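You operate a simulated robot arm through the tools that you are given. There is no shell and no other tool. Be economical: measure what you need, move in short steps, check, and stop when the job is done.

The job below is to be done with a simulated two-armed robot. You get a single attempt, and the scene is never put back.

Task
Blow the white frame clean with the blue pump and stand it in the white holder.
Fine: clamp it in the grey holder with the green lever, open the lever after; leave the other two frames dusty. Where these are worked on the way, their far stop is far enough and under half their travel is too little: green lever.

It is judged by the outcome, as a careful person would: the job done as asked, and still so three seconds after it is handed in. It fails if anything else is knocked over, pushed out of place, dropped, spilled or broken.

Robot
Two 7-joint arms with fingered hands on one trunk, on a base that drives. Base frame: it is fixed to the floor where the robot stands at the start and does not move with it; the origin is under the middle of the robot, x ahead of it, y to its left, z up. Readings come in mm, degrees, newtons and seconds.
The left shoulder is at the start at [20, 123, 1426], the right one opposite. With the tool pointing down near the work surface each hand reaches from about 100 to 340 mm from the robot's upright axis, wherever it stands, measured 20 degrees to its own side. Places, roughly: blue pump cap [500, -200, 900]; green lever [400, -400, 900]; grey holder [400, -300, 900]; white holder [400, -600, 900]. Payload 2.4 kg a hand.
Tool frame (each hand has its own): the origin (TCP) lies between the finger pads and is the grasp point; the fingertips stand 17 mm ahead of it; z points along the fingers, y is the line along which they close. The gripper opens to 88 mm. The gripper's body begins 47 mm behind the TCP. The gripper is a hand of 3 fingers: y runs from the thumb to the fingers, the wrist lies at [0, 0, -165] in the tool frame, and closing takes about 1.5 s.
Orientation is that of the tool frame in the base frame, as a unit quaternion [w, x, y, z]. With the fingers straight down and closing along the base's y, the tool's x points along the base's -x, its y along +y and its z along -z.

Tools
- The arms move only by the tool arm_command. It takes "left_motion", "right_motion" or both (then of equal length, played together; a hand with none holds still); each is a list of rows, each an object (a shift or turn left out is 0, a gripper value left out holds the last) with "offset": the shift along the base's x, y, z in units of 30 mm (1.0 is 30 mm), a list of three; "dr": the turn, a rotation vector about the base's x, y, z in units of 4 degrees (1.0 is 4 degrees), a list of three; "grip": the gripper command, from -1 (fully open) to 1 (shut), values between in proportion. In form: [{"offset": [x, y, z], "dr": [wx, wy, wz], "grip": grip}, ...]. A call has 1 to 10 rows; each row shifts and turns the commanded pose from where the row before left it. A call with a number of a shift or a turn outside -1 to 1 is refused whole. Each row takes 0.2 s and may step no farther than 50 mm and 8.6 degrees from the row before; otherwise, or with a gripper value out of range, the whole call is refused. A pose out of reach is approached as far as the arm can. The call stops where the force on the tool passes 40 N (or 10 N more than at its start, if that is more) or the arm is blocked; 0.2 s more then pass. The fingers move at their own pace (about 45 mm/s each) and stop on an object; they squeeze with about 34 N. The grip force told is the motor's: it shows also when the fingers shut on nothing. Time passes only in rows, and 0.2 s behind the last, so rows that do not move let the fingers close. The reply holds the time, the measured pose of the TCP, the force on the tool along the base axes, the opening and the grip force, in the units named above and with some noise, with the torque about the TCP (base axes, N m) and any sound that the robot's microphone picked up.
- Cameras (640 x 400 px; columns grow to the right, rows downward): "scene" is now at [22, -38.7, 1857]; the picture's right is [-0.68, -0.73, 0.00], its down [-0.68, 0.63, -0.36] and it looks along [0.27, -0.25, -0.93] (base axes); focal length 248 px, centre (320, 200). "left" rides on the left gripper at [-52, 4, -66] in its tool frame; the picture's right is [-0.08, -1.00, 0.00], its down [0.78, -0.07, -0.62] and it looks along [0.62, -0.05, 0.78] (tool axes); focal length 243 px, centre (320, 200). "right" rides on the right gripper at [52, 4, -66] in its tool frame; the picture's right is [-0.08, 1.00, 0.00], its down [-0.78, -0.07, -0.62] and it looks along [-0.62, -0.05, 0.78] (tool axes); focal length 243 px, centre (320, 200). There is no depth. A picture from a camera that has moved, and an enlarged one, comes with that camera's place and axes in the base frame and with its lens.
- capture(camera): a new picture of that camera. It takes no simulated time.
- raise_lower(by): slides the trunk up (or, below 0, down) by that many mm; the arms and the scene camera ride with it, the base frame stays. It gives what a move gives, with no picture.
- roll_base(legs): drives the robot by 1 to 6 legs, each [ahead, left, turn to the left] in mm, mm and degrees, along the robot's own axes; the way and the turn of a leg run together, so that a leg with both is an arc; at most 1500 mm and 180 degrees a leg. The arms and the cameras ride along, it lands a little off, and it stops where it bumps. It gives what a move gives.
- grasp_type(shape, hand): the hand has 3 fingers and takes this shape, open, in about a second: jaw (thumb against the fingers, like two jaws); tri (thumb and two fingers); tip (a fingertip pinch); poke (one finger out to press); point (the index stretched); flat (the hand flat); cup (the hand cupped); fist (a fist). The gripper value then closes the fingers along that shape, each until it touches; the sizes above hold for jaw. It gives what a move gives, with no picture.
- aim_head(pan, tilt): turns the head with the scene camera to pan (to the left, within 120 degrees either way) and tilt (down, from -29 to 69), counted from straight ahead of the robot. It gives what a move gives.
- zoom(camera, box): a new picture of the part [left, top, right, bottom] of that camera's present view, enlarged. It takes no simulated time.
- finish_job(): hands the job in; it is judged then, once.

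Work in short steps. Places have to be worked out from the pictures, the camera data and where the tool is seen: move nearer, look again, correct. Check each grasp and each placing, and mend what went wrong. You have 120 turns and 100 pictures in all, those below and enlarged ones among them. Open the grippers and draw the arms clear of the work before you hand the job in, unless the task says otherwise; then end with one line.

The tools are called after ">>>" by a JSON object that holds its "api" and its "payload". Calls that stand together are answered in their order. arm_command: Moves the arms, as the interface text tells. Its arguments: {"type":"object","properties":{"left_motion":{"type":"array"},"right_motion":{"type":"array"}},"required":[]} The other tools are called the same way: raise_lower (by) slides the trunk up or down; grasp_type (shape, hand) gives the hand a shape; roll_base (legs) drives the base; aim_head (pan, tilt) turns the head that bears the scene camera; capture (camera) takes a picture; zoom (camera, box) takes an enlarged picture of a part of a camera's view; finish_job () hands the job in.

At the start:

```text
clock: 0.0
left_ee_pos: [324.7, -8.0, 1258.4]
left_tcp_rot: [0.0, -0.001, 1.0, 0.0]
left_wrist_force: [-1.5, -0.7, 0.1]
left_wrist_torque: [-0.02, -0.01, 0.01]
left_finger_gap: 87.9
left_grip_force: 0.1
left_shape: jaw
right_ee_pos: [216.2, -269.0, 1290.8]
right_tcp_rot: [0.001, 0.0, 1.0, 0.0]
right_wrist_force: [-0.3, 0.5, -0.6]
right_wrist_torque: [-0.03, -0.02, 0.01]
right_finger_gap: 88.0
right_grip_force: 0.0
right_shape: jaw
trunk travel left (down, up): [-640.0, 190.0]
robot x, y, heading: [-2.2, -1.0, 0.3]
head pan, tilt: [-42.8, 68.8]
```

scene: 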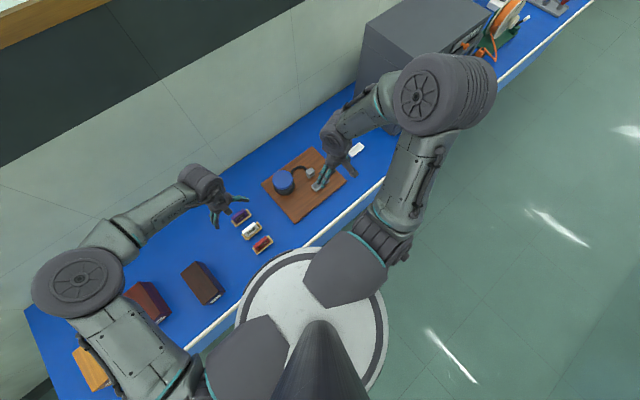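
right: 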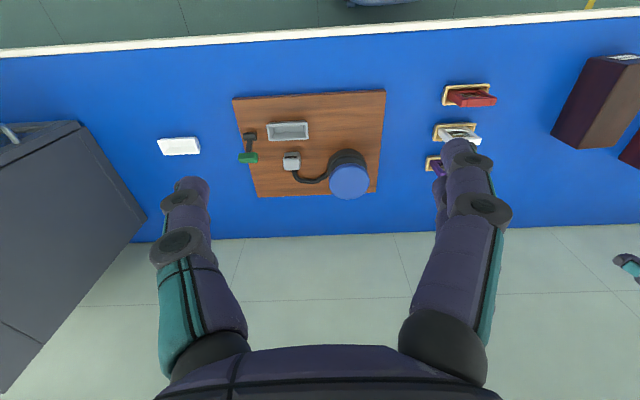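
left: 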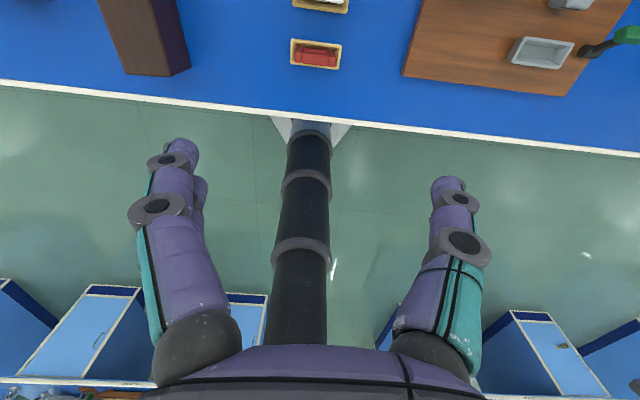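

I take enlarged looks at the board and at the frames before moving anything.

>>> {"api": "zoom", "payload": {"camera": "right", "box": [220, 80, 400, 210]}}

>>> {"api": "zoom", "payload": {"camera": "scene", "box": [200, 120, 400, 270]}}

>>> {"api": "zoom", "payload": {"camera": "right", "box": [400, 70, 540, 190]}}

>>> {"api": "zoom", "payload": {"camera": "right", "box": [130, 110, 270, 190]}}

```text
3.08 times, centred on (310, 145) of right
camera zoom: at [163.0, -265.7, 1356.4], right [0.08, 1.0, 0.0], down [0.78, -0.07, 0.62], along [0.62, -0.05, -0.78], focal length 746 px, centre (351, 369)
```

zoom: 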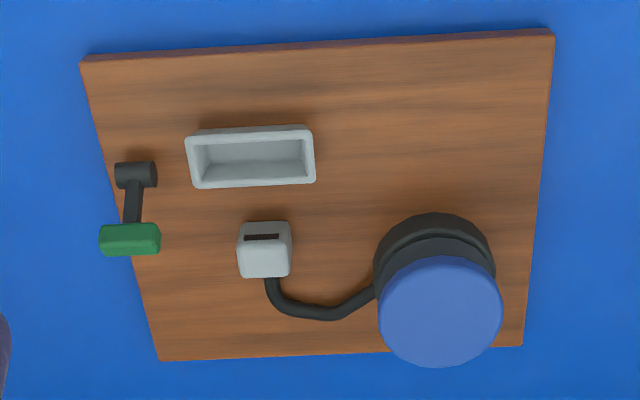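

```text
2.67 times, centred on (300, 195) of scene
camera zoom: at [22.0, -38.7, 1857.0], right [-0.68, -0.73, 0.0], down [-0.68, 0.63, -0.36], along [0.27, -0.25, -0.93], focal length 661 px, centre (373, 213)
```

zoom: 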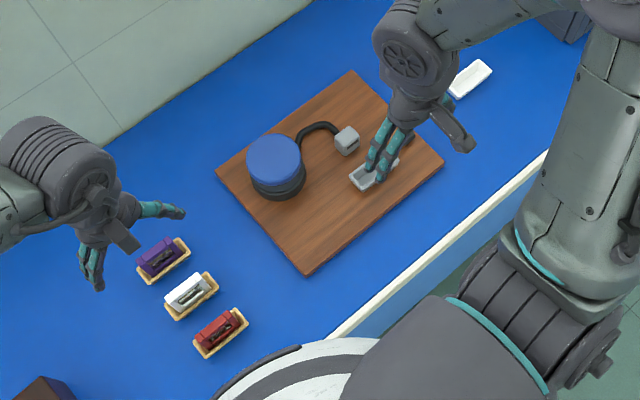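

```text
3.33 times, centred on (470, 130) of right
camera zoom: at [163.0, -265.7, 1356.4], right [0.08, 1.0, 0.0], down [0.78, -0.07, 0.62], along [0.62, -0.05, -0.78], focal length 809 px, centre (-180, 433)
```

zoom: 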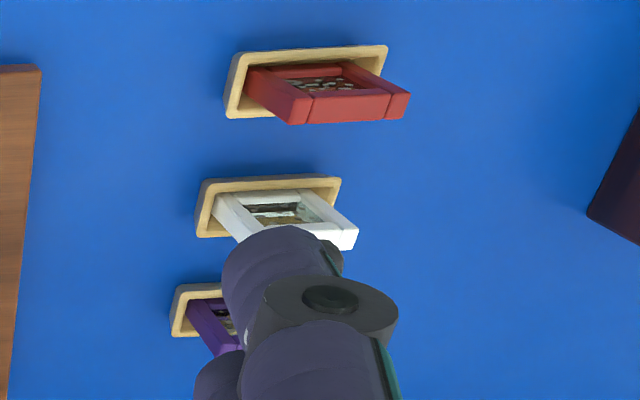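

```text
4.57 times, centred on (200, 150) of right
camera zoom: at [163.0, -265.7, 1356.4], right [0.08, 1.0, 0.0], down [0.78, -0.07, 0.62], along [0.62, -0.05, -0.78], focal length 1109 px, centre (869, 429)
```

zoom: 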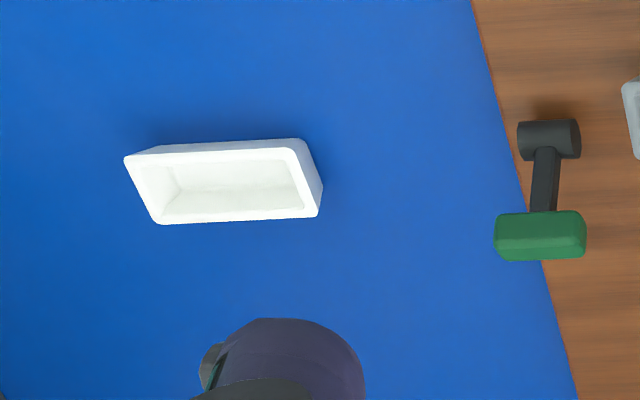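

The white frame stands in the middle tray at about [390, 5], facing along x. I try driving ahead, as the reach from here is too short, and lower the trunk a little later.

>>> {"api": "roll_base", "payload": {"legs": [[100, 100, 0]]}}

>>> {"api": "aim_head", "payload": {"pan": -25, "tilt": 60}}

>>> {"api": "capture", "payload": {"camera": "scene"}}

>>> {"api": "capture", "payload": {"camera": "right"}}

```text
clock: 1.3
left_ee_pos: [366.4, 142.5, 1260.6]
left_tcp_rot: [0.002, -0.031, 0.999, -0.005]
left_wrist_force: [0.8, 0.1, 0.0]
left_wrist_torque: [0.03, 0.0, 0.01]
left_finger_gap: 87.9
left_grip_force: 0.0
left_shape: jaw
right_ee_pos: [272.9, -127.5, 1294.4]
right_tcp_rot: [0.001, -0.03, 1.0, -0.006]
right_wrist_force: [0.0, -1.6, 0.9]
right_wrist_torque: [0.05, -0.06, -0.01]
right_finger_gap: 87.9
right_grip_force: 0.0
right_shape: jaw
trunk travel left (down, up): [-640.0, 190.0]
robot x, y, heading: [45.6, 119.7, 3.5]
head pan, tilt: [-42.8, 68.8]
```

```text
clock: 2.1
left_ee_pos: [374.2, 123.0, 1258.2]
left_tcp_rot: [0.0, -0.031, 1.0, 0.002]
left_wrist_force: [0.7, -0.1, -0.6]
left_wrist_torque: [0.03, -0.01, 0.0]
left_finger_gap: 88.0
left_grip_force: 0.1
left_shape: jaw
right_ee_pos: [281.0, -146.0, 1288.8]
right_tcp_rot: [0.0, -0.03, 1.0, 0.002]
right_wrist_force: [-0.2, 0.2, -0.2]
right_wrist_torque: [0.03, 0.0, 0.0]
right_finger_gap: 87.7
right_grip_force: 0.1
right_shape: jaw
trunk travel left (down, up): [-640.0, 190.0]
robot x, y, heading: [50.5, 114.8, 3.3]
head pan, tilt: [-25.0, 60.0]
```

```text
92 pictures are left
camera scene: at [90.7, 85.5, 1866.2], right [-0.37, -0.93, 0.0], down [-0.81, 0.32, -0.5], along [0.46, -0.18, -0.87], focal length 248 px, centre (320, 200)
```

scene: 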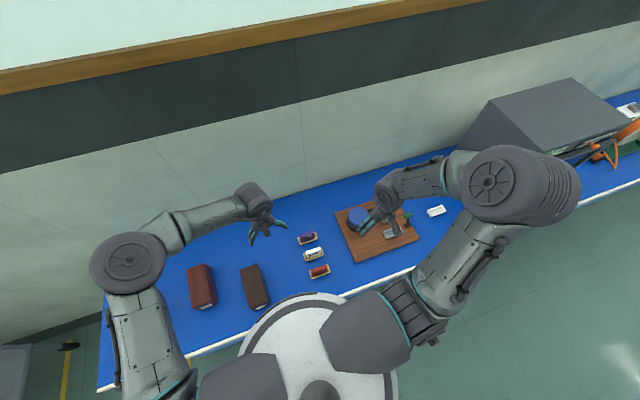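

```text
91 pictures are left
camera right: at [227.8, -145.2, 1354.8], right [0.02, 1.0, 0.0], down [0.78, -0.02, 0.62], along [0.62, -0.01, -0.79], focal length 243 px, centre (320, 200)
```

right: 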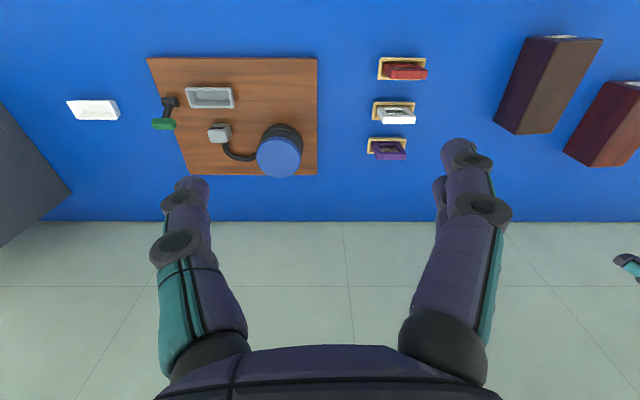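

Driving stops at x≈50 (at the table), so I need reach by lowering the trunk. I raise the left hand first so that it stays well above the boxes, then lower the trunk.

>>> {"api": "arm_command", "payload": {"left_motion": [{"offset": [0, 0, 1]}, {"offset": [0, 0, 1]}, {"offset": [0, 0, 1]}, {"offset": [0, 0, 1]}, {"offset": [0, 0, 1]}, {"offset": [0, 0, 1]}]}}

>>> {"api": "raise_lower", "payload": {"by": -200}}

>>> {"api": "capture", "payload": {"camera": "scene"}}

>>> {"api": "capture", "payload": {"camera": "right"}}

```text
clock: 3.5
left_ee_pos: [371.3, 125.6, 1438.0]
left_tcp_rot: [-0.001, -0.032, 0.999, 0.002]
left_wrist_force: [-0.5, -0.6, -0.3]
left_wrist_torque: [-0.02, 0.0, 0.0]
left_finger_gap: 87.9
left_grip_force: 0.1
left_shape: jaw
right_ee_pos: [278.8, -145.2, 1289.2]
right_tcp_rot: [-0.001, -0.03, 1.0, 0.001]
right_wrist_force: [0.3, -0.3, 0.8]
right_wrist_torque: [0.04, -0.05, -0.02]
right_finger_gap: 88.1
right_grip_force: 0.0
right_shape: jaw
trunk travel left (down, up): [-640.0, 190.0]
robot x, y, heading: [41.8, 113.8, 4.0]
head pan, tilt: [-25.0, 60.0]
```

```text
clock: 5.7
left_ee_pos: [371.4, 125.8, 1238.6]
left_tcp_rot: [-0.001, -0.032, 0.999, 0.002]
left_wrist_force: [-0.8, -0.4, 0.2]
left_wrist_torque: [-0.02, 0.0, 0.02]
left_finger_gap: 88.2
left_grip_force: 0.0
left_shape: jaw
right_ee_pos: [280.2, -143.0, 1089.9]
right_tcp_rot: [0.0, -0.03, 1.0, 0.001]
right_wrist_force: [0.3, -0.3, -0.4]
right_wrist_torque: [0.01, 0.0, 0.0]
right_finger_gap: 88.0
right_grip_force: 0.0
right_shape: jaw
trunk travel left (down, up): [-440.0, 390.0]
robot x, y, heading: [47.3, 116.0, 3.4]
head pan, tilt: [-25.0, 60.0]
```

```text
90 pictures are left
camera scene: at [87.8, 89.5, 1666.5], right [-0.37, -0.93, 0.0], down [-0.81, 0.32, -0.5], along [0.47, -0.18, -0.87], focal length 248 px, centre (320, 200)
```

scene: 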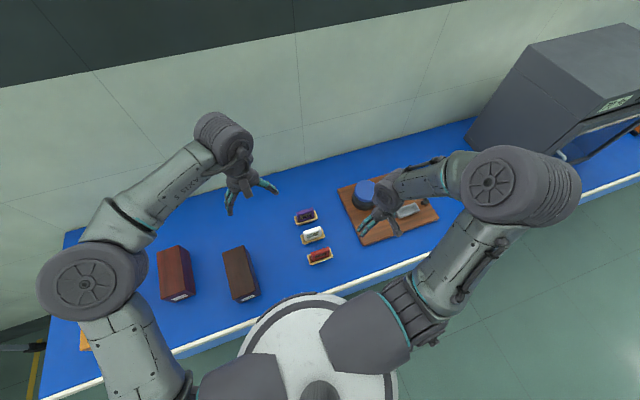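

```text
89 pictures are left
camera right: at [225.6, -142.4, 1155.8], right [0.02, 1.0, 0.0], down [0.78, -0.02, 0.62], along [0.62, -0.01, -0.78], focal length 243 px, centre (320, 200)
```

right: 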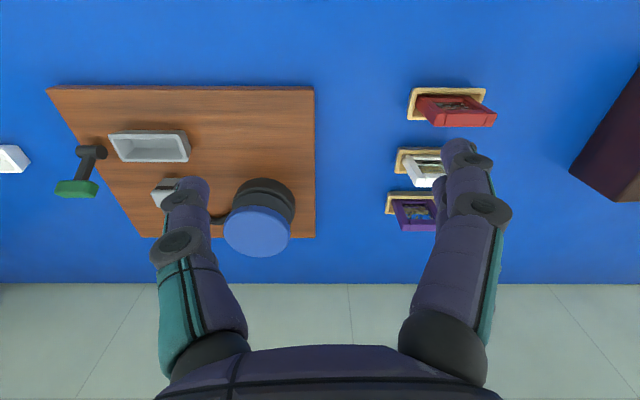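

The white frame stands at about [385, -3], with the neighbours about 60 mm off along x. I bring the right hand over it, square it to the base axes, and look closer.

>>> {"api": "arm_command", "payload": {"right_motion": [{"offset": [0.6, 0.9, -0.2], "dr": [0, 0, -0.43]}, {"offset": [0.6, 0.9, -0.2], "dr": [0, 0, -0.43]}, {"offset": [0.6, 0.9, -0.2]}, {"offset": [0.6, 0.9, -0.2]}, {"offset": [0.6, 0.7, -0.2]}, {"offset": [0.5, 0.4, 0]}]}}

>>> {"api": "capture", "payload": {"camera": "right"}}

>>> {"api": "capture", "payload": {"camera": "scene"}}

```text
clock: 7.1
left_ee_pos: [371.7, 125.8, 1237.8]
left_tcp_rot: [-0.001, -0.031, 1.0, 0.002]
left_wrist_force: [0.2, 0.0, -0.6]
left_wrist_torque: [0.01, -0.02, -0.02]
left_finger_gap: 87.9
left_grip_force: 0.0
left_shape: jaw
right_ee_pos: [384.1, -2.2, 1059.5]
right_tcp_rot: [0.0, -0.001, 1.0, 0.0]
right_wrist_force: [0.5, 0.8, -0.4]
right_wrist_torque: [0.04, -0.01, 0.01]
right_finger_gap: 87.8
right_grip_force: 0.0
right_shape: jaw
trunk travel left (down, up): [-440.0, 390.0]
robot x, y, heading: [40.8, 114.5, 3.6]
head pan, tilt: [-25.0, 60.0]
```

```text
88 pictures are left
camera right: at [331.3, 2.1, 1125.8], right [0.08, 1.0, 0.0], down [0.78, -0.07, 0.62], along [0.62, -0.05, -0.78], focal length 243 px, centre (320, 200)
```

right: 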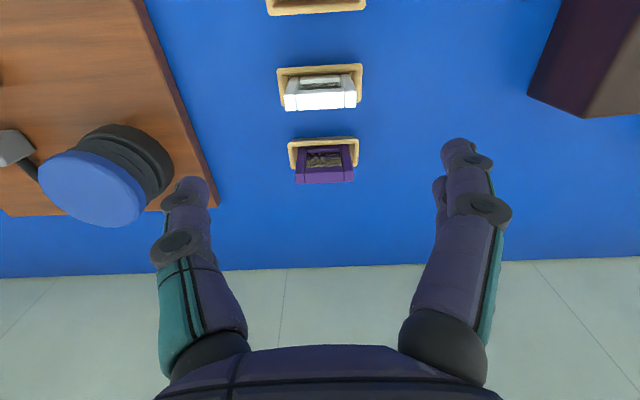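

```text
87 pictures are left
camera scene: at [87.9, 89.8, 1666.4], right [-0.37, -0.93, 0.0], down [-0.81, 0.32, -0.5], along [0.47, -0.18, -0.87], focal length 248 px, centre (320, 200)
```

scene: 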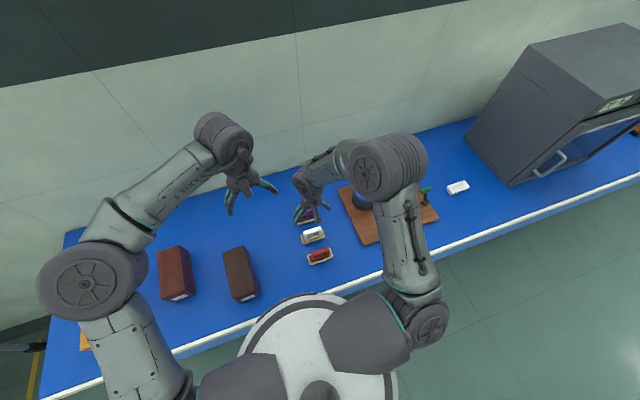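

Tray centre works out at about [390, -2] and the frame top near z≈920, about 61 mm wide. I go down to z≈965 over it and look again.

>>> {"api": "arm_command", "payload": {"right_motion": [{"offset": [0.2, 0, -0.9]}, {"offset": [0, 0, -0.9]}, {"offset": [0, 0, -0.9]}, {"offset": [0, 0, -0.4]}]}}

>>> {"api": "capture", "payload": {"camera": "right"}}

```text
clock: 8.1
left_ee_pos: [371.3, 126.9, 1238.3]
left_tcp_rot: [0.0, -0.031, 1.0, 0.002]
left_wrist_force: [-0.3, 0.3, 0.3]
left_wrist_torque: [0.0, -0.04, 0.03]
left_finger_gap: 87.9
left_grip_force: 0.1
left_shape: jaw
right_ee_pos: [388.5, -2.8, 967.0]
right_tcp_rot: [-0.001, -0.001, 1.0, 0.0]
right_wrist_force: [0.4, -0.5, 0.2]
right_wrist_torque: [0.02, 0.01, -0.01]
right_finger_gap: 87.9
right_grip_force: 0.2
right_shape: jaw
trunk travel left (down, up): [-440.0, 390.0]
robot x, y, heading: [46.7, 114.2, 3.2]
head pan, tilt: [-25.0, 60.0]
```

```text
86 pictures are left
camera right: at [337.0, 2.5, 1032.7], right [0.08, 1.0, 0.0], down [0.78, -0.07, 0.62], along [0.62, -0.05, -0.78], focal length 243 px, centre (320, 200)
```

right: 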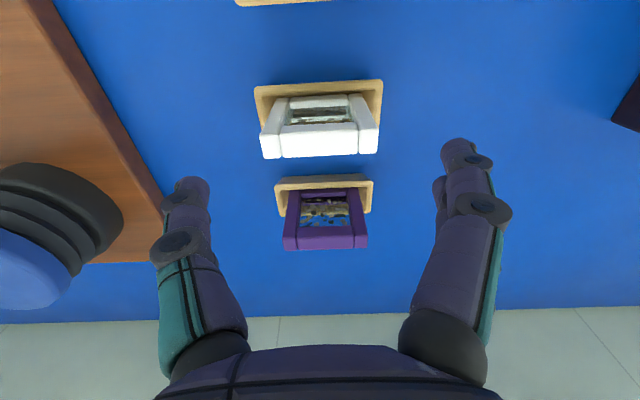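

Triangulating the frame top: x 381–397, y ≈ -2, top z ≈ 922, width ≈ 58. I descend to z=905 and close.

>>> {"api": "arm_command", "payload": {"right_motion": [{"offset": [0, 0, -0.9]}, {"offset": [0, 0, -0.9]}, {"offset": [0, 0, -0.27]}, {}, {"grip": 1}, {"grip": 1}, {"grip": 1}, {"grip": 1}, {"grip": 1}, {"grip": 1}]}}

>>> {"api": "capture", "payload": {"camera": "right"}}

```text
clock: 10.3
left_ee_pos: [371.1, 124.9, 1238.2]
left_tcp_rot: [0.0, -0.031, 1.0, 0.002]
left_wrist_force: [-0.2, -0.4, -1.1]
left_wrist_torque: [0.0, 0.02, 0.0]
left_finger_gap: 87.8
left_grip_force: 0.0
left_shape: jaw
right_ee_pos: [390.0, -3.7, 904.7]
right_tcp_rot: [0.0, 0.0, 1.0, 0.0]
right_wrist_force: [0.2, -6.4, 2.1]
right_wrist_torque: [-0.28, -0.05, 0.03]
right_finger_gap: 33.2
right_grip_force: 34.3
right_shape: jaw
trunk travel left (down, up): [-440.0, 390.0]
robot x, y, heading: [44.3, 115.9, 3.5]
head pan, tilt: [-25.0, 60.0]
```

```text
85 pictures are left
camera right: at [336.7, 1.0, 970.5], right [0.08, 1.0, 0.0], down [0.78, -0.07, 0.62], along [0.62, -0.05, -0.78], focal length 243 px, centre (320, 200)
```

right: 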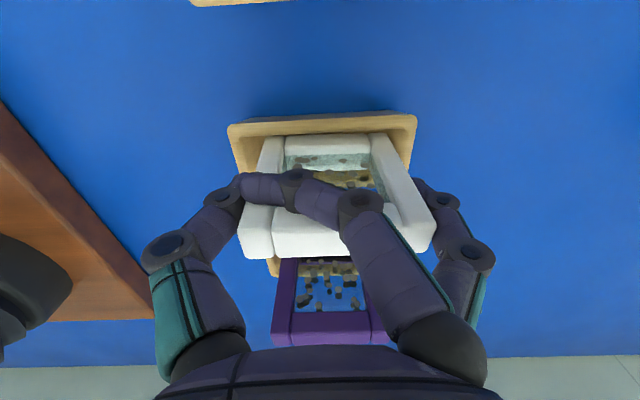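

The grip missed: the front finger and the thumb slid past the 16 mm thin side. I open, check that the frame stands unmoved, and lift to regrasp across its thickness.

>>> {"api": "arm_command", "payload": {"right_motion": [{"grip": -1}, {"grip": -1}, {"grip": -1}, {"grip": -1}, {"grip": -1}, {"grip": -1}, {"grip": -1}]}}

>>> {"api": "capture", "payload": {"camera": "right"}}

```text
clock: 11.9
left_ee_pos: [372.2, 126.2, 1237.7]
left_tcp_rot: [-0.001, -0.032, 0.999, 0.002]
left_wrist_force: [1.0, 1.3, 0.6]
left_wrist_torque: [0.01, 0.03, 0.0]
left_finger_gap: 87.9
left_grip_force: 0.1
left_shape: jaw
right_ee_pos: [390.7, -2.1, 904.8]
right_tcp_rot: [0.0, 0.0, 1.0, 0.001]
right_wrist_force: [-0.6, -0.3, 0.3]
right_wrist_torque: [0.01, 0.02, 0.01]
right_finger_gap: 88.0
right_grip_force: 0.0
right_shape: jaw
trunk travel left (down, up): [-440.0, 390.0]
robot x, y, heading: [45.2, 117.3, 3.6]
head pan, tilt: [-25.0, 60.0]
```

```text
84 pictures are left
camera right: at [336.8, 2.4, 970.5], right [0.08, 1.0, 0.0], down [0.78, -0.07, 0.62], along [0.62, -0.05, -0.78], focal length 243 px, centre (320, 200)
```

right: 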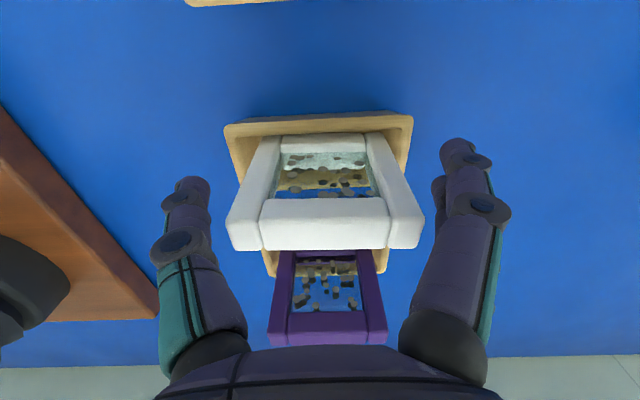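

The frame and its tray are unmoved. I lift and start turning the hand 90° so that it closes along x.

>>> {"api": "arm_command", "payload": {"right_motion": [{"offset": [0, 0, 1]}, {"offset": [0, 0, 1]}, {"offset": [0, 0, 1]}, {"offset": [0, 0, 0.5], "dr": [0, 0, -1]}, {"dr": [0, 0, -1]}, {"dr": [0, 0, -1]}, {"dr": [0, 0, -1]}, {"dr": [0, 0, -1]}, {"dr": [0, 0, -1]}, {"dr": [0, 0, -1]}]}}

>>> {"api": "arm_command", "payload": {"right_motion": [{"dr": [0, 0, -1]}, {"dr": [0, 0, -1]}, {"dr": [0, 0, -1]}, {"dr": [0, 0, -1]}, {"dr": [0, 0, -1]}, {"dr": [0, 0, -1]}, {"dr": [0, 0, -1]}, {"dr": [0, 0, -1]}, {"dr": [0, 0, -1]}, {"dr": [0, 0, -1]}]}}

>>> {"api": "arm_command", "payload": {"right_motion": [{"dr": [0, 0, -1]}, {"dr": [0, 0, -1]}, {"dr": [0, 0, -1]}, {"dr": [0, 0, -1]}, {"dr": [0, 0, -1]}, {"dr": [0, 0, -0.5]}, {}]}}

>>> {"api": "capture", "payload": {"camera": "right"}}

```text
clock: 14.1
left_ee_pos: [371.4, 127.0, 1238.4]
left_tcp_rot: [-0.001, -0.032, 0.999, 0.002]
left_wrist_force: [-0.9, 0.5, 0.1]
left_wrist_torque: [0.0, 0.02, 0.01]
left_finger_gap: 87.6
left_grip_force: 0.1
left_shape: jaw
right_ee_pos: [390.4, -2.6, 1010.3]
right_tcp_rot: [0.0, 0.242, 0.97, 0.001]
right_wrist_force: [0.1, -0.2, -0.1]
right_wrist_torque: [0.0, 0.02, 0.03]
right_finger_gap: 87.8
right_grip_force: 0.1
right_shape: jaw
trunk travel left (down, up): [-440.0, 390.0]
robot x, y, heading: [44.8, 114.8, 3.4]
head pan, tilt: [-25.0, 60.0]
```

```text
clock: 16.3
left_ee_pos: [371.8, 126.6, 1238.0]
left_tcp_rot: [0.0, -0.032, 0.999, 0.001]
left_wrist_force: [-0.1, 0.7, -0.2]
left_wrist_torque: [0.03, -0.02, -0.01]
left_finger_gap: 88.3
left_grip_force: 0.1
left_shape: jaw
right_ee_pos: [389.7, -3.4, 1009.8]
right_tcp_rot: [0.0, 0.559, 0.829, 0.001]
right_wrist_force: [-0.7, 0.1, -0.5]
right_wrist_torque: [0.01, 0.01, -0.03]
right_finger_gap: 87.6
right_grip_force: 0.1
right_shape: jaw
trunk travel left (down, up): [-440.0, 390.0]
robot x, y, heading: [46.4, 114.2, 3.2]
head pan, tilt: [-25.0, 60.0]
```

```text
clock: 17.9
left_ee_pos: [371.9, 125.6, 1238.0]
left_tcp_rot: [-0.002, -0.031, 1.0, 0.002]
left_wrist_force: [0.1, 0.0, -0.5]
left_wrist_torque: [0.04, -0.03, 0.02]
left_finger_gap: 88.2
left_grip_force: 0.1
left_shape: jaw
right_ee_pos: [390.0, -2.7, 1010.3]
right_tcp_rot: [0.001, 0.707, 0.707, 0.0]
right_wrist_force: [-0.7, -0.3, -0.1]
right_wrist_torque: [0.02, 0.0, 0.04]
right_finger_gap: 88.1
right_grip_force: 0.0
right_shape: jaw
trunk travel left (down, up): [-440.0, 390.0]
robot x, y, heading: [44.0, 113.0, 3.5]
head pan, tilt: [-25.0, 60.0]
```

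```text
83 pictures are left
camera right: at [393.2, 49.6, 1075.6], right [1.0, -0.08, 0.0], down [-0.07, -0.78, 0.62], along [-0.05, -0.62, -0.78], focal length 243 px, centre (320, 200)
```

right: 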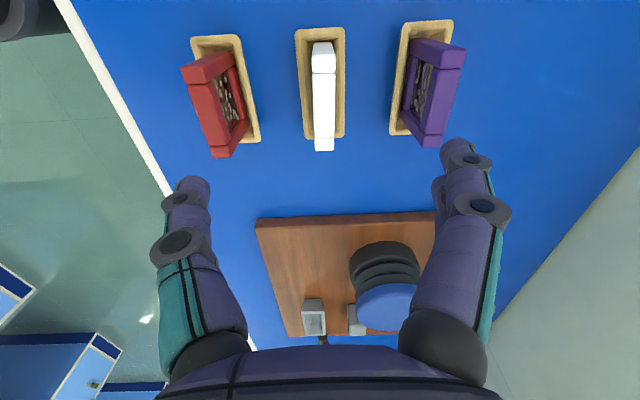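

The hand is now square to the frame's thickness, with the frame centred. I pre-close to about 50 mm so the fingers clear the neighbours, and descend to z≈940 for a check.

>>> {"api": "arm_command", "payload": {"right_motion": [{"grip": -0.14}, {"grip": -0.14}, {"offset": [0, 0, -0.8]}, {"offset": [0, 0, -0.8]}, {"offset": [0, 0, -0.7]}, {}]}}

>>> {"api": "capture", "payload": {"camera": "right"}}

```text
clock: 19.3
left_ee_pos: [371.4, 126.0, 1237.9]
left_tcp_rot: [-0.001, -0.031, 1.0, 0.002]
left_wrist_force: [0.2, 0.5, -1.1]
left_wrist_torque: [0.03, -0.01, -0.03]
left_finger_gap: 87.8
left_grip_force: 0.1
left_shape: jaw
right_ee_pos: [389.8, -3.4, 940.4]
right_tcp_rot: [0.0, 0.707, 0.708, 0.0]
right_wrist_force: [0.6, -0.1, 0.4]
right_wrist_torque: [-0.02, 0.01, 0.02]
right_finger_gap: 50.7
right_grip_force: 0.0
right_shape: jaw
trunk travel left (down, up): [-440.0, 390.0]
robot x, y, heading: [47.0, 116.3, 3.5]
head pan, tilt: [-25.0, 60.0]
```

```text
82 pictures are left
camera right: at [393.1, 49.6, 1006.5], right [1.0, -0.08, 0.0], down [-0.07, -0.78, 0.62], along [-0.05, -0.62, -0.78], focal length 243 px, centre (320, 200)
```

right: 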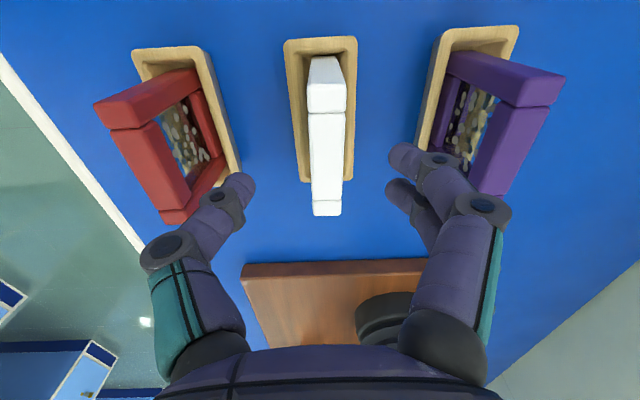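

Clear on both sides. I go down 25 mm and close on the top bar.

>>> {"api": "arm_command", "payload": {"right_motion": [{"offset": [0, 0.08, -0.45]}, {"offset": [0, 0, -0.4]}, {}, {"grip": 1}, {"grip": 1}, {"grip": 1}, {"grip": 1}, {"grip": 1}]}}

>>> {"api": "capture", "payload": {"camera": "right"}}

```text
clock: 21.1
left_ee_pos: [371.5, 125.7, 1238.8]
left_tcp_rot: [-0.001, -0.031, 1.0, 0.001]
left_wrist_force: [-0.2, 0.4, -0.2]
left_wrist_torque: [0.01, -0.01, 0.01]
left_finger_gap: 87.7
left_grip_force: 0.0
left_shape: jaw
right_ee_pos: [389.5, -1.1, 916.2]
right_tcp_rot: [0.0, 0.707, 0.707, 0.001]
right_wrist_force: [-0.8, 0.9, -0.5]
right_wrist_torque: [-0.05, -0.01, -0.01]
right_finger_gap: 8.4
right_grip_force: 33.8
right_shape: jaw
trunk travel left (down, up): [-440.0, 390.0]
robot x, y, heading: [44.0, 116.8, 3.5]
head pan, tilt: [-25.0, 60.0]
```

```text
81 pictures are left
camera right: at [393.2, 52.3, 981.3], right [1.0, -0.08, 0.0], down [-0.07, -0.78, 0.62], along [-0.05, -0.62, -0.78], focal length 243 px, centre (320, 200)
```

right: 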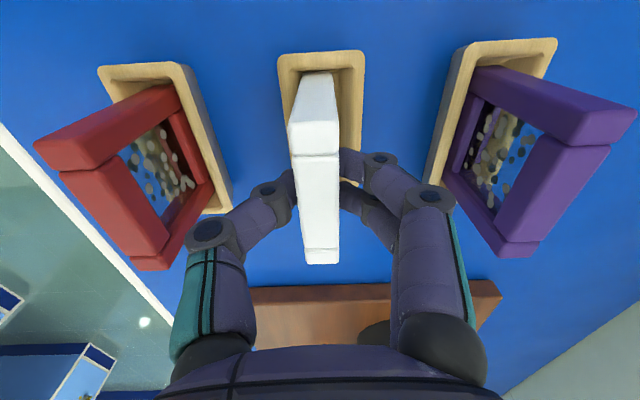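

Gripped with a gap of 8.4 mm; fingertips seem to hold the bar with the tips at the window edge. I lift a little and check the hold.

>>> {"api": "arm_command", "payload": {"right_motion": [{"offset": [0, 0, 0.5]}, {"offset": [0, 0, 0.7]}, {"offset": [0, 0, 1]}, {"offset": [0, 0, 1]}, {"offset": [0, 0, 0.8]}, {}]}}

>>> {"api": "capture", "payload": {"camera": "right"}}

>>> {"api": "zoom", "payload": {"camera": "scene", "box": [250, 130, 410, 280]}}

```text
clock: 22.5
left_ee_pos: [372.2, 125.5, 1238.4]
left_tcp_rot: [-0.001, -0.031, 1.0, 0.002]
left_wrist_force: [0.0, -0.7, 1.4]
left_wrist_torque: [0.0, 0.03, -0.01]
left_finger_gap: 87.7
left_grip_force: 0.1
left_shape: jaw
right_ee_pos: [390.2, 0.1, 1036.4]
right_tcp_rot: [0.0, 0.707, 0.708, 0.002]
right_wrist_force: [-0.1, 0.9, 0.1]
right_wrist_torque: [-0.02, -0.02, 0.01]
right_finger_gap: 8.4
right_grip_force: 34.3
right_shape: jaw
trunk travel left (down, up): [-440.0, 390.0]
robot x, y, heading: [48.8, 116.6, 3.4]
head pan, tilt: [-25.0, 60.0]
```

```text
80 pictures are left
camera right: at [393.1, 52.4, 1101.5], right [1.0, -0.08, 0.0], down [-0.07, -0.78, 0.62], along [-0.05, -0.62, -0.78], focal length 243 px, centre (320, 200)
```

right: 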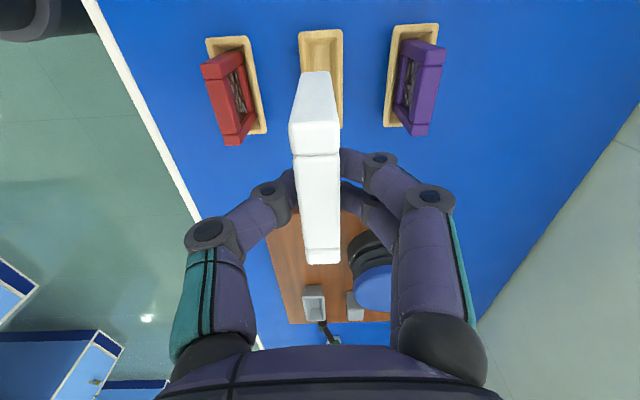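

```text
2.67 times, centred on (330, 205) of scene
camera zoom: at [88.0, 89.9, 1666.4], right [-0.37, -0.93, 0.0], down [-0.81, 0.32, -0.5], along [0.47, -0.18, -0.87], focal length 661 px, centre (293, 187)
```

zoom: 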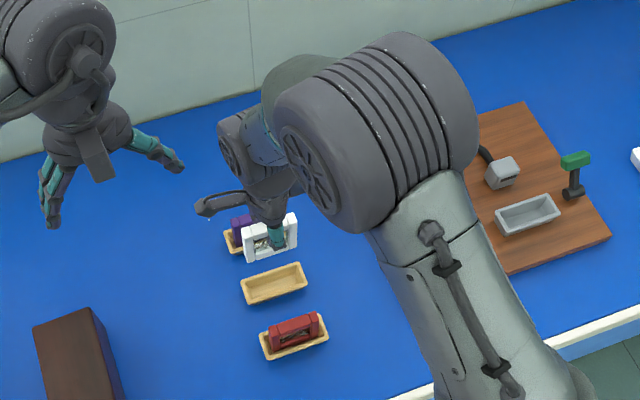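

The frame hangs firmly in the hand, tray unmoved. I raise it a bit, then back off slightly, straighten, and drive to the right towards the grey holder.

>>> {"api": "arm_command", "payload": {"right_motion": [{"offset": [0, 0, 1]}, {"offset": [0, 0, 1]}, {"offset": [0, 0, 0.4]}, {}]}}

>>> {"api": "roll_base", "payload": {"legs": [[-15, 0, -3.4], [0, -345, 0]]}}

>>> {"api": "capture", "payload": {"camera": "right"}}

>>> {"api": "capture", "payload": {"camera": "scene"}}

```text
clock: 23.5
left_ee_pos: [371.7, 126.2, 1237.5]
left_tcp_rot: [-0.001, -0.031, 1.0, 0.002]
left_wrist_force: [0.5, -0.2, 0.1]
left_wrist_torque: [0.03, 0.01, 0.0]
left_finger_gap: 88.0
left_grip_force: 0.1
left_shape: jaw
right_ee_pos: [390.5, -1.6, 1106.2]
right_tcp_rot: [0.001, 0.707, 0.707, 0.001]
right_wrist_force: [-0.1, -0.5, -0.4]
right_wrist_torque: [-0.03, 0.01, -0.03]
right_finger_gap: 8.3
right_grip_force: 33.9
right_shape: jaw
trunk travel left (down, up): [-440.0, 390.0]
robot x, y, heading: [46.3, 116.6, 3.6]
head pan, tilt: [-25.0, 60.0]
```

```text
clock: 26.2
left_ee_pos: [359.0, -239.7, 1237.3]
left_tcp_rot: [0.0, 0.0, 1.0, 0.002]
left_wrist_force: [-0.4, 0.1, 0.3]
left_wrist_torque: [0.01, 0.01, -0.01]
left_finger_gap: 88.2
left_grip_force: 0.0
left_shape: jaw
right_ee_pos: [368.4, -367.9, 1106.8]
right_tcp_rot: [0.0, 0.728, 0.685, 0.0]
right_wrist_force: [0.1, -0.3, -1.3]
right_wrist_torque: [-0.01, 0.02, 0.01]
right_finger_gap: 8.2
right_grip_force: 33.9
right_shape: jaw
trunk travel left (down, up): [-440.0, 390.0]
robot x, y, heading: [29.9, -228.6, -0.1]
head pan, tilt: [-25.0, 60.0]
```

```text
78 pictures are left
camera right: at [374.9, -316.2, 1172.7], right [0.99, -0.15, 0.0], down [-0.12, -0.78, 0.62], along [-0.09, -0.61, -0.78], focal length 243 px, centre (320, 200)
```

right: 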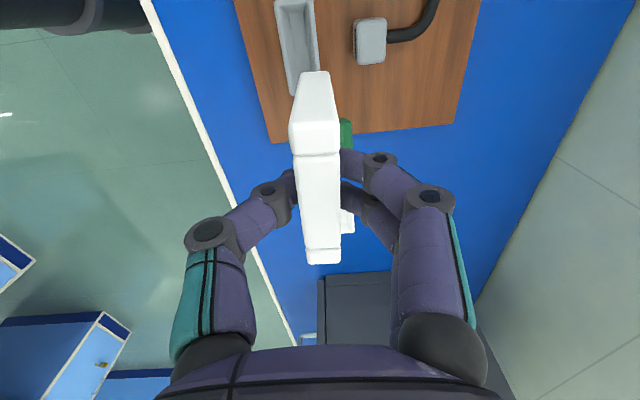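

```text
77 pictures are left
camera scene: at [72.8, -258.8, 1666.4], right [-0.42, -0.91, 0.0], down [-0.78, 0.37, -0.5], along [0.45, -0.21, -0.87], focal length 248 px, centre (320, 200)
```

scene: 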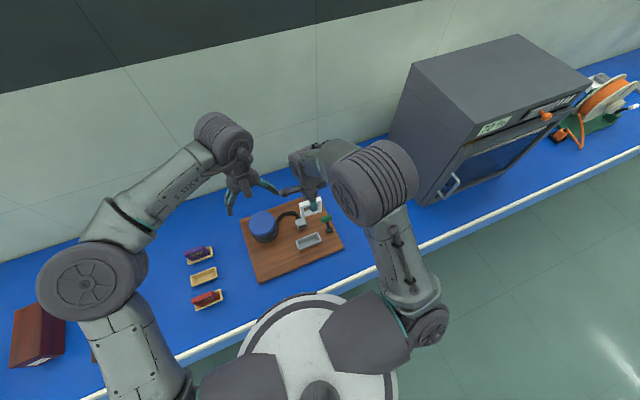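

The holder is near [352, -345]. I move the left arm away, straighten the right hand, and shift it to +x so its camera sees the holder beside the frame.

>>> {"api": "arm_command", "payload": {"left_motion": [{"offset": [0, 1, 0.2]}, {"offset": [0, 1, 0.2]}, {"offset": [0, 1, 0.2]}, {"offset": [0, 1, 0.2]}, {"offset": [0, 1, 0]}, {"offset": [0, 0.5, 0]}], "right_motion": [{"offset": [0.5, 0.5, 0], "dr": [0, 0, 0.43]}, {"offset": [0.5, 0.4, 0], "dr": [0, 0, 0.42]}, {"offset": [0.5, 0, 0]}, {}, {}, {}]}}

>>> {"api": "capture", "payload": {"camera": "right"}}

```text
clock: 27.6
left_ee_pos: [358.0, -73.7, 1261.2]
left_tcp_rot: [-0.001, 0.0, 1.0, 0.002]
left_wrist_force: [-0.3, -0.1, -0.1]
left_wrist_torque: [0.0, 0.02, -0.01]
left_finger_gap: 87.6
left_grip_force: 0.1
left_shape: jaw
right_ee_pos: [412.6, -341.8, 1107.3]
right_tcp_rot: [0.001, 0.708, 0.706, 0.001]
right_wrist_force: [0.8, -0.7, -0.4]
right_wrist_torque: [-0.03, -0.03, -0.01]
right_finger_gap: 8.2
right_grip_force: 33.8
right_shape: jaw
trunk travel left (down, up): [-440.0, 390.0]
robot x, y, heading: [33.2, -228.6, -0.1]
head pan, tilt: [-25.0, 60.0]
```

```text
76 pictures are left
camera right: at [416.7, -287.9, 1172.6], right [1.0, -0.09, 0.0], down [-0.07, -0.78, 0.62], along [-0.05, -0.62, -0.78], focal length 243 px, centre (320, 200)
```

right: 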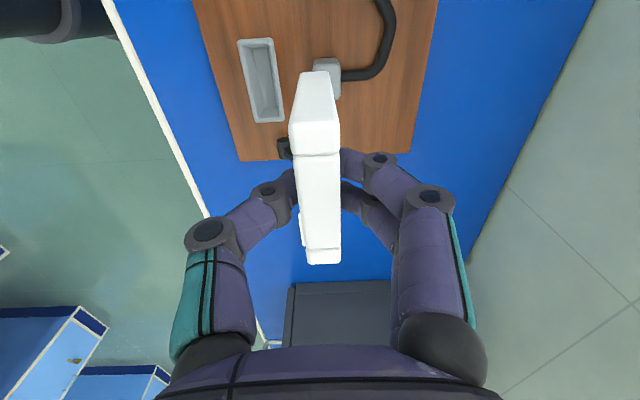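

Holder centre triangulates to about [351, -346.5], rim z≈893, with the same yaw as the held frame. I bring the frame over it at a safe height.

>>> {"api": "arm_command", "payload": {"right_motion": [{"offset": [-0.67, -0.05, -0.3]}, {"offset": [-0.67, -0.05, -0.7]}, {"offset": [-0.67, -0.05, -0.9]}, {"offset": [0, 0, -0.9]}, {"offset": [0, 0, -0.6]}, {}]}}

>>> {"api": "capture", "payload": {"camera": "right"}}

>>> {"api": "zoom", "payload": {"camera": "scene", "box": [240, 180, 400, 280]}}

```text
clock: 29.0
left_ee_pos: [358.1, -73.5, 1261.0]
left_tcp_rot: [-0.001, 0.0, 1.0, 0.003]
left_wrist_force: [-0.9, -0.5, 0.6]
left_wrist_torque: [0.01, 0.01, -0.02]
left_finger_gap: 88.1
left_grip_force: 0.0
left_shape: jaw
right_ee_pos: [354.3, -344.8, 1005.5]
right_tcp_rot: [0.001, 0.707, 0.707, 0.001]
right_wrist_force: [0.2, 0.6, 0.9]
right_wrist_torque: [0.01, 0.04, -0.02]
right_finger_gap: 8.3
right_grip_force: 33.9
right_shape: jaw
trunk travel left (down, up): [-440.0, 390.0]
robot x, y, heading: [30.4, -231.3, 0.1]
head pan, tilt: [-25.0, 60.0]
```

```text
75 pictures are left
camera right: at [356.5, -292.6, 1070.6], right [1.0, -0.09, 0.0], down [-0.07, -0.78, 0.62], along [-0.05, -0.62, -0.78], focal length 243 px, centre (320, 200)
```

right: 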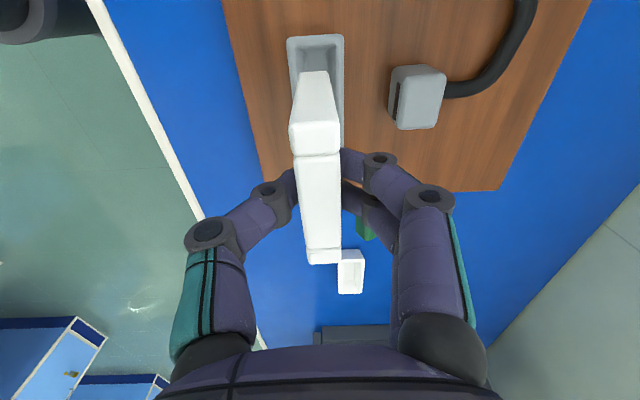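

```text
4.00 times, centred on (320, 230) of scene
camera zoom: at [72.8, -257.5, 1666.4], right [-0.42, -0.91, 0.0], down [-0.78, 0.37, -0.5], along [0.45, -0.21, -0.87], focal length 991 px, centre (320, 80)
```

zoom: 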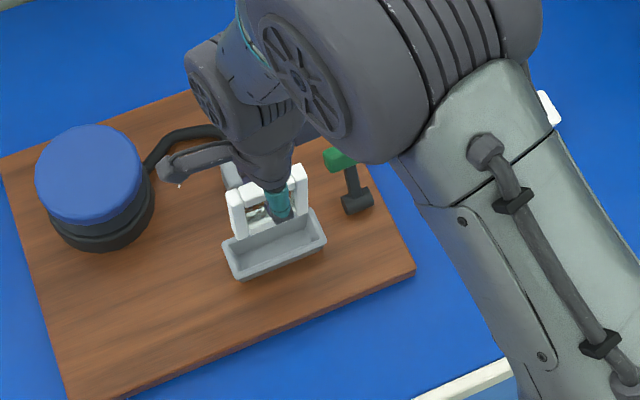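

The frame is aligned with the holder within about 2 mm; I correct slightly (-0.8, -2) and lower until just above the rim floor.

>>> {"api": "arm_command", "payload": {"right_motion": [{"offset": [-0.03, -0.07, -0.7]}, {"offset": [0, 0, -0.6]}, {}]}}

>>> {"api": "capture", "payload": {"camera": "right"}}

>>> {"api": "zoom", "payload": {"camera": "scene", "box": [270, 200, 350, 260]}}

```text
clock: 29.8
left_ee_pos: [357.2, -72.9, 1261.7]
left_tcp_rot: [0.0, 0.0, 1.0, 0.002]
left_wrist_force: [-0.1, -0.5, -1.3]
left_wrist_torque: [-0.01, 0.01, 0.02]
left_finger_gap: 88.0
left_grip_force: 0.1
left_shape: jaw
right_ee_pos: [351.9, -346.6, 965.2]
right_tcp_rot: [0.0, 0.708, 0.706, 0.001]
right_wrist_force: [1.4, 0.2, 0.3]
right_wrist_torque: [-0.01, -0.01, -0.03]
right_finger_gap: 8.1
right_grip_force: 33.9
right_shape: jaw
trunk travel left (down, up): [-440.0, 390.0]
robot x, y, heading: [31.1, -226.4, -0.1]
head pan, tilt: [-25.0, 60.0]
```

```text
73 pictures are left
camera right: at [355.9, -294.3, 1031.6], right [1.0, -0.09, 0.0], down [-0.07, -0.78, 0.62], along [-0.05, -0.62, -0.78], focal length 243 px, centre (320, 200)
```

right: 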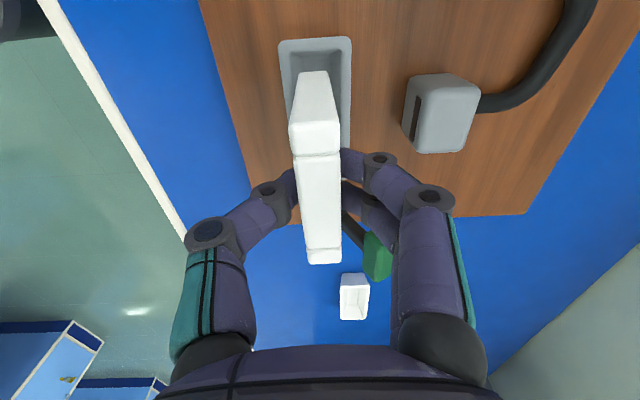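

```text
6.67 times, centred on (310, 230) of scene
camera zoom: at [72.7, -257.5, 1666.4], right [-0.42, -0.91, 0.0], down [-0.78, 0.37, -0.5], along [0.45, -0.21, -0.87], focal length 1652 px, centre (387, 0)
```

zoom: 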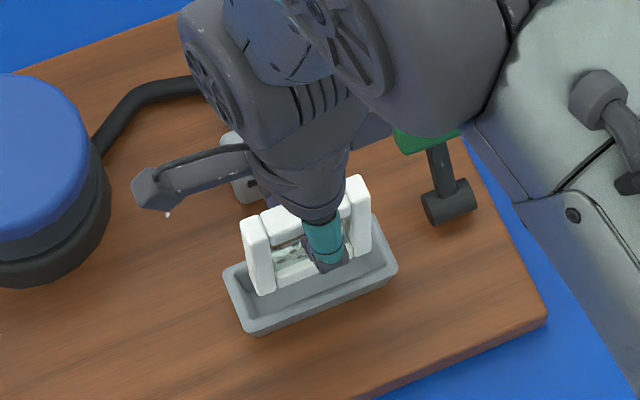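

Aligned well. I lower on in small steps to feel the seating.

>>> {"api": "arm_command", "payload": {"right_motion": [{"offset": [0, 0, -0.4]}, {"offset": [0, 0, -0.3]}, {"offset": [0, 0, -0.15]}, {}]}}

>>> {"api": "zoom", "payload": {"camera": "scene", "box": [270, 200, 350, 260]}}

>>> {"api": "capture", "payload": {"camera": "right"}}

```text
clock: 30.8
left_ee_pos: [358.5, -73.9, 1261.2]
left_tcp_rot: [-0.002, 0.0, 1.0, 0.002]
left_wrist_force: [0.2, -0.2, 0.0]
left_wrist_torque: [-0.03, 0.01, -0.02]
left_finger_gap: 87.8
left_grip_force: 0.1
left_shape: jaw
right_ee_pos: [352.3, -347.0, 939.9]
right_tcp_rot: [0.001, 0.708, 0.706, 0.0]
right_wrist_force: [0.0, -0.2, -0.2]
right_wrist_torque: [0.02, -0.02, 0.0]
right_finger_gap: 8.6
right_grip_force: 33.9
right_shape: jaw
trunk travel left (down, up): [-440.0, 390.0]
robot x, y, heading: [30.4, -227.7, -0.1]
head pan, tilt: [-25.0, 60.0]
```

```text
6.67 times, centred on (310, 230) of scene
camera zoom: at [72.8, -257.5, 1666.4], right [-0.42, -0.91, 0.0], down [-0.78, 0.37, -0.5], along [0.45, -0.21, -0.87], focal length 1652 px, centre (387, 0)
```

zoom: 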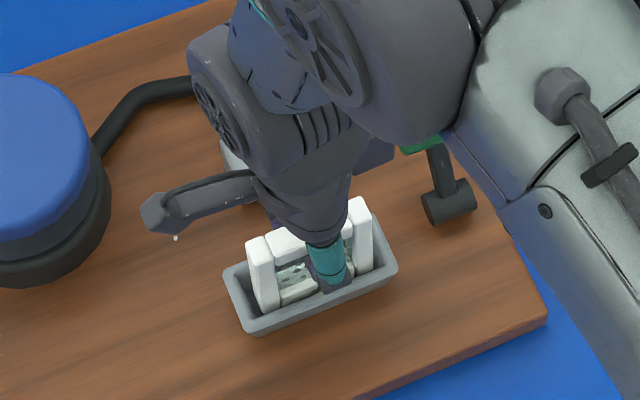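

```text
70 pictures are left
camera right: at [355.8, -294.7, 1005.9], right [1.0, -0.09, 0.0], down [-0.07, -0.78, 0.62], along [-0.05, -0.62, -0.78], focal length 243 px, centre (320, 200)
```

right: 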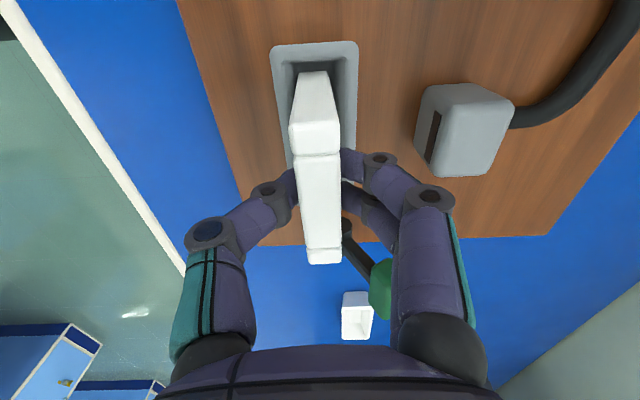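

It is inside the pocket with no contact yet. I continue down gently until I feel the floor.

>>> {"api": "arm_command", "payload": {"right_motion": [{"offset": [0, 0, -0.1]}, {"offset": [0, 0, -0.1]}, {}]}}

>>> {"api": "arm_command", "payload": {"right_motion": [{"offset": [0, 0, -0.08]}, {}]}}

>>> {"api": "arm_command", "payload": {"right_motion": [{"offset": [0, 0, -0.08]}, {}]}}

```text
clock: 31.6
left_ee_pos: [357.8, -74.4, 1262.8]
left_tcp_rot: [-0.001, 0.0, 1.0, 0.002]
left_wrist_force: [0.4, -0.1, 0.0]
left_wrist_torque: [-0.01, -0.02, 0.0]
left_finger_gap: 87.8
left_grip_force: 0.0
left_shape: jaw
right_ee_pos: [353.1, -347.5, 933.7]
right_tcp_rot: [0.001, 0.708, 0.706, 0.001]
right_wrist_force: [-0.2, -0.4, 2.3]
right_wrist_torque: [-0.02, -0.02, -0.01]
right_finger_gap: 8.4
right_grip_force: 33.9
right_shape: jaw
trunk travel left (down, up): [-440.0, 390.0]
robot x, y, heading: [34.6, -225.5, -0.3]
head pan, tilt: [-25.0, 60.0]
```

```text
clock: 32.2
left_ee_pos: [356.5, -74.2, 1262.1]
left_tcp_rot: [0.0, 0.0, 1.0, 0.002]
left_wrist_force: [-0.5, 0.0, -0.4]
left_wrist_torque: [-0.01, -0.02, -0.01]
left_finger_gap: 88.2
left_grip_force: 0.1
left_shape: jaw
right_ee_pos: [351.9, -347.0, 933.9]
right_tcp_rot: [0.002, 0.708, 0.706, 0.002]
right_wrist_force: [-2.0, -0.9, 17.5]
right_wrist_torque: [0.03, -0.03, -0.04]
right_finger_gap: 9.3
right_grip_force: 34.1
right_shape: jaw
trunk travel left (down, up): [-440.0, 390.0]
robot x, y, heading: [33.7, -226.6, 0.2]
head pan, tilt: [-25.0, 60.0]
```

```text
clock: 32.8
left_ee_pos: [357.0, -74.6, 1262.9]
left_tcp_rot: [0.0, 0.0, 1.0, 0.001]
left_wrist_force: [-0.6, 0.3, -0.2]
left_wrist_torque: [0.02, -0.04, 0.03]
left_finger_gap: 87.9
left_grip_force: 0.1
left_shape: jaw
right_ee_pos: [352.1, -347.1, 931.6]
right_tcp_rot: [0.002, 0.708, 0.706, 0.002]
right_wrist_force: [2.0, -2.0, 33.1]
right_wrist_torque: [-0.03, -0.02, -0.04]
right_finger_gap: 11.8
right_grip_force: 33.7
right_shape: jaw
trunk travel left (down, up): [-440.0, 390.0]
robot x, y, heading: [29.1, -227.9, -0.2]
head pan, tilt: [-25.0, 60.0]
```

Floor contact at about z=933, as expected. I relieve the pressure and open the fingers part-way.

>>> {"api": "arm_command", "payload": {"right_motion": [{"offset": [0, 0, 0.13]}, {"grip": 0.5}, {"grip": 0.0}, {"grip": 0.0}, {"grip": 0.0}, {"grip": 0.0}]}}

>>> {"api": "capture", "payload": {"camera": "right"}}

```text
clock: 34.2
left_ee_pos: [357.7, -73.2, 1261.1]
left_tcp_rot: [-0.001, -0.001, 1.0, 0.002]
left_wrist_force: [0.1, 0.1, 0.2]
left_wrist_torque: [0.01, -0.02, -0.01]
left_finger_gap: 87.8
left_grip_force: 0.0
left_shape: jaw
right_ee_pos: [351.7, -346.7, 933.0]
right_tcp_rot: [-0.001, 0.708, 0.707, 0.0]
right_wrist_force: [0.5, -0.5, 0.4]
right_wrist_torque: [0.01, 0.0, -0.02]
right_finger_gap: 43.7
right_grip_force: 0.1
right_shape: jaw
trunk travel left (down, up): [-440.0, 390.0]
robot x, y, heading: [28.8, -232.3, -0.1]
head pan, tilt: [-25.0, 60.0]
```

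```text
69 pictures are left
camera right: at [355.5, -294.5, 999.4], right [1.0, -0.09, 0.0], down [-0.07, -0.78, 0.62], along [-0.05, -0.62, -0.78], focal length 243 px, centre (320, 200)
```

right: 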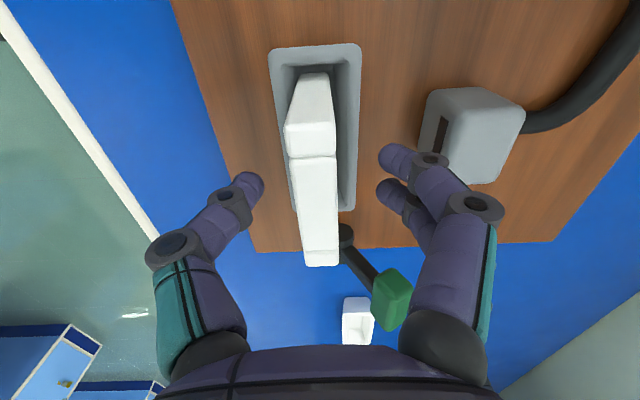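

The frame stands free in the grey holder. I raise the hand straight up and look at the frame and the lever.

>>> {"api": "arm_command", "payload": {"right_motion": [{"offset": [0, 0, 0.5]}, {"offset": [0, 0, 1]}, {"offset": [0, 0, 1]}, {"offset": [0, 0, 1]}, {"offset": [0, 0.8, 1]}, {"offset": [0, 0.8, 0.5], "grip": -1}]}}

>>> {"api": "capture", "payload": {"camera": "right"}}

>>> {"api": "zoom", "payload": {"camera": "scene", "box": [240, 180, 400, 280]}}

```text
clock: 35.6
left_ee_pos: [357.9, -74.3, 1261.2]
left_tcp_rot: [-0.001, 0.0, 1.0, 0.001]
left_wrist_force: [-0.8, 0.6, 0.3]
left_wrist_torque: [0.03, -0.02, 0.01]
left_finger_gap: 88.0
left_grip_force: 0.0
left_shape: jaw
right_ee_pos: [352.5, -298.6, 1084.2]
right_tcp_rot: [0.0, 0.708, 0.707, 0.001]
right_wrist_force: [-0.7, -0.1, -0.4]
right_wrist_torque: [-0.02, 0.0, 0.0]
right_finger_gap: 78.1
right_grip_force: 0.1
right_shape: jaw
trunk travel left (down, up): [-440.0, 390.0]
robot x, y, heading: [29.3, -231.4, 0.1]
head pan, tilt: [-25.0, 60.0]
```

```text
68 pictures are left
camera right: at [356.0, -246.3, 1149.7], right [1.0, -0.09, 0.0], down [-0.07, -0.78, 0.62], along [-0.05, -0.62, -0.78], focal length 243 px, centre (320, 200)
```

right: 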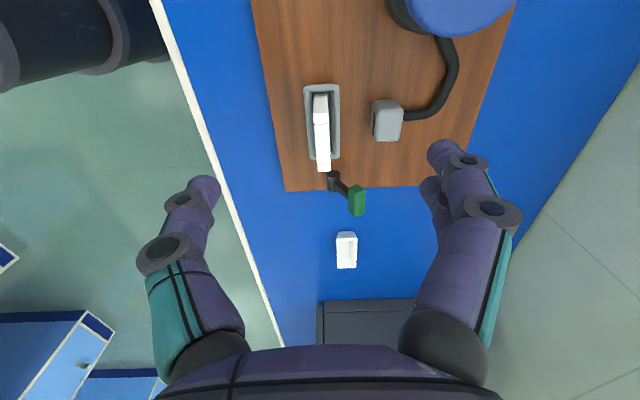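

```text
4.00 times, centred on (320, 230) of scene
camera zoom: at [72.7, -257.2, 1666.4], right [-0.42, -0.91, 0.0], down [-0.78, 0.37, -0.5], along [0.45, -0.21, -0.87], focal length 991 px, centre (320, 80)
```

zoom: 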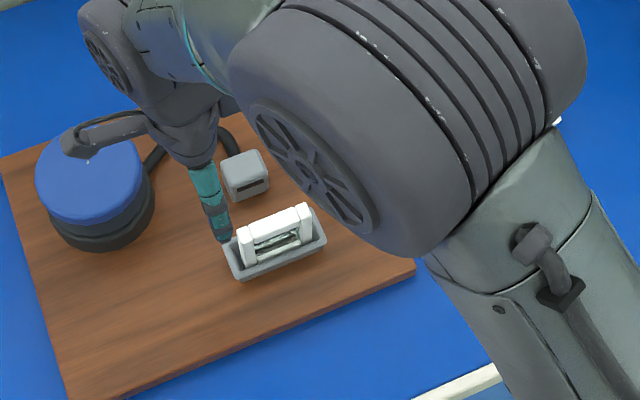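

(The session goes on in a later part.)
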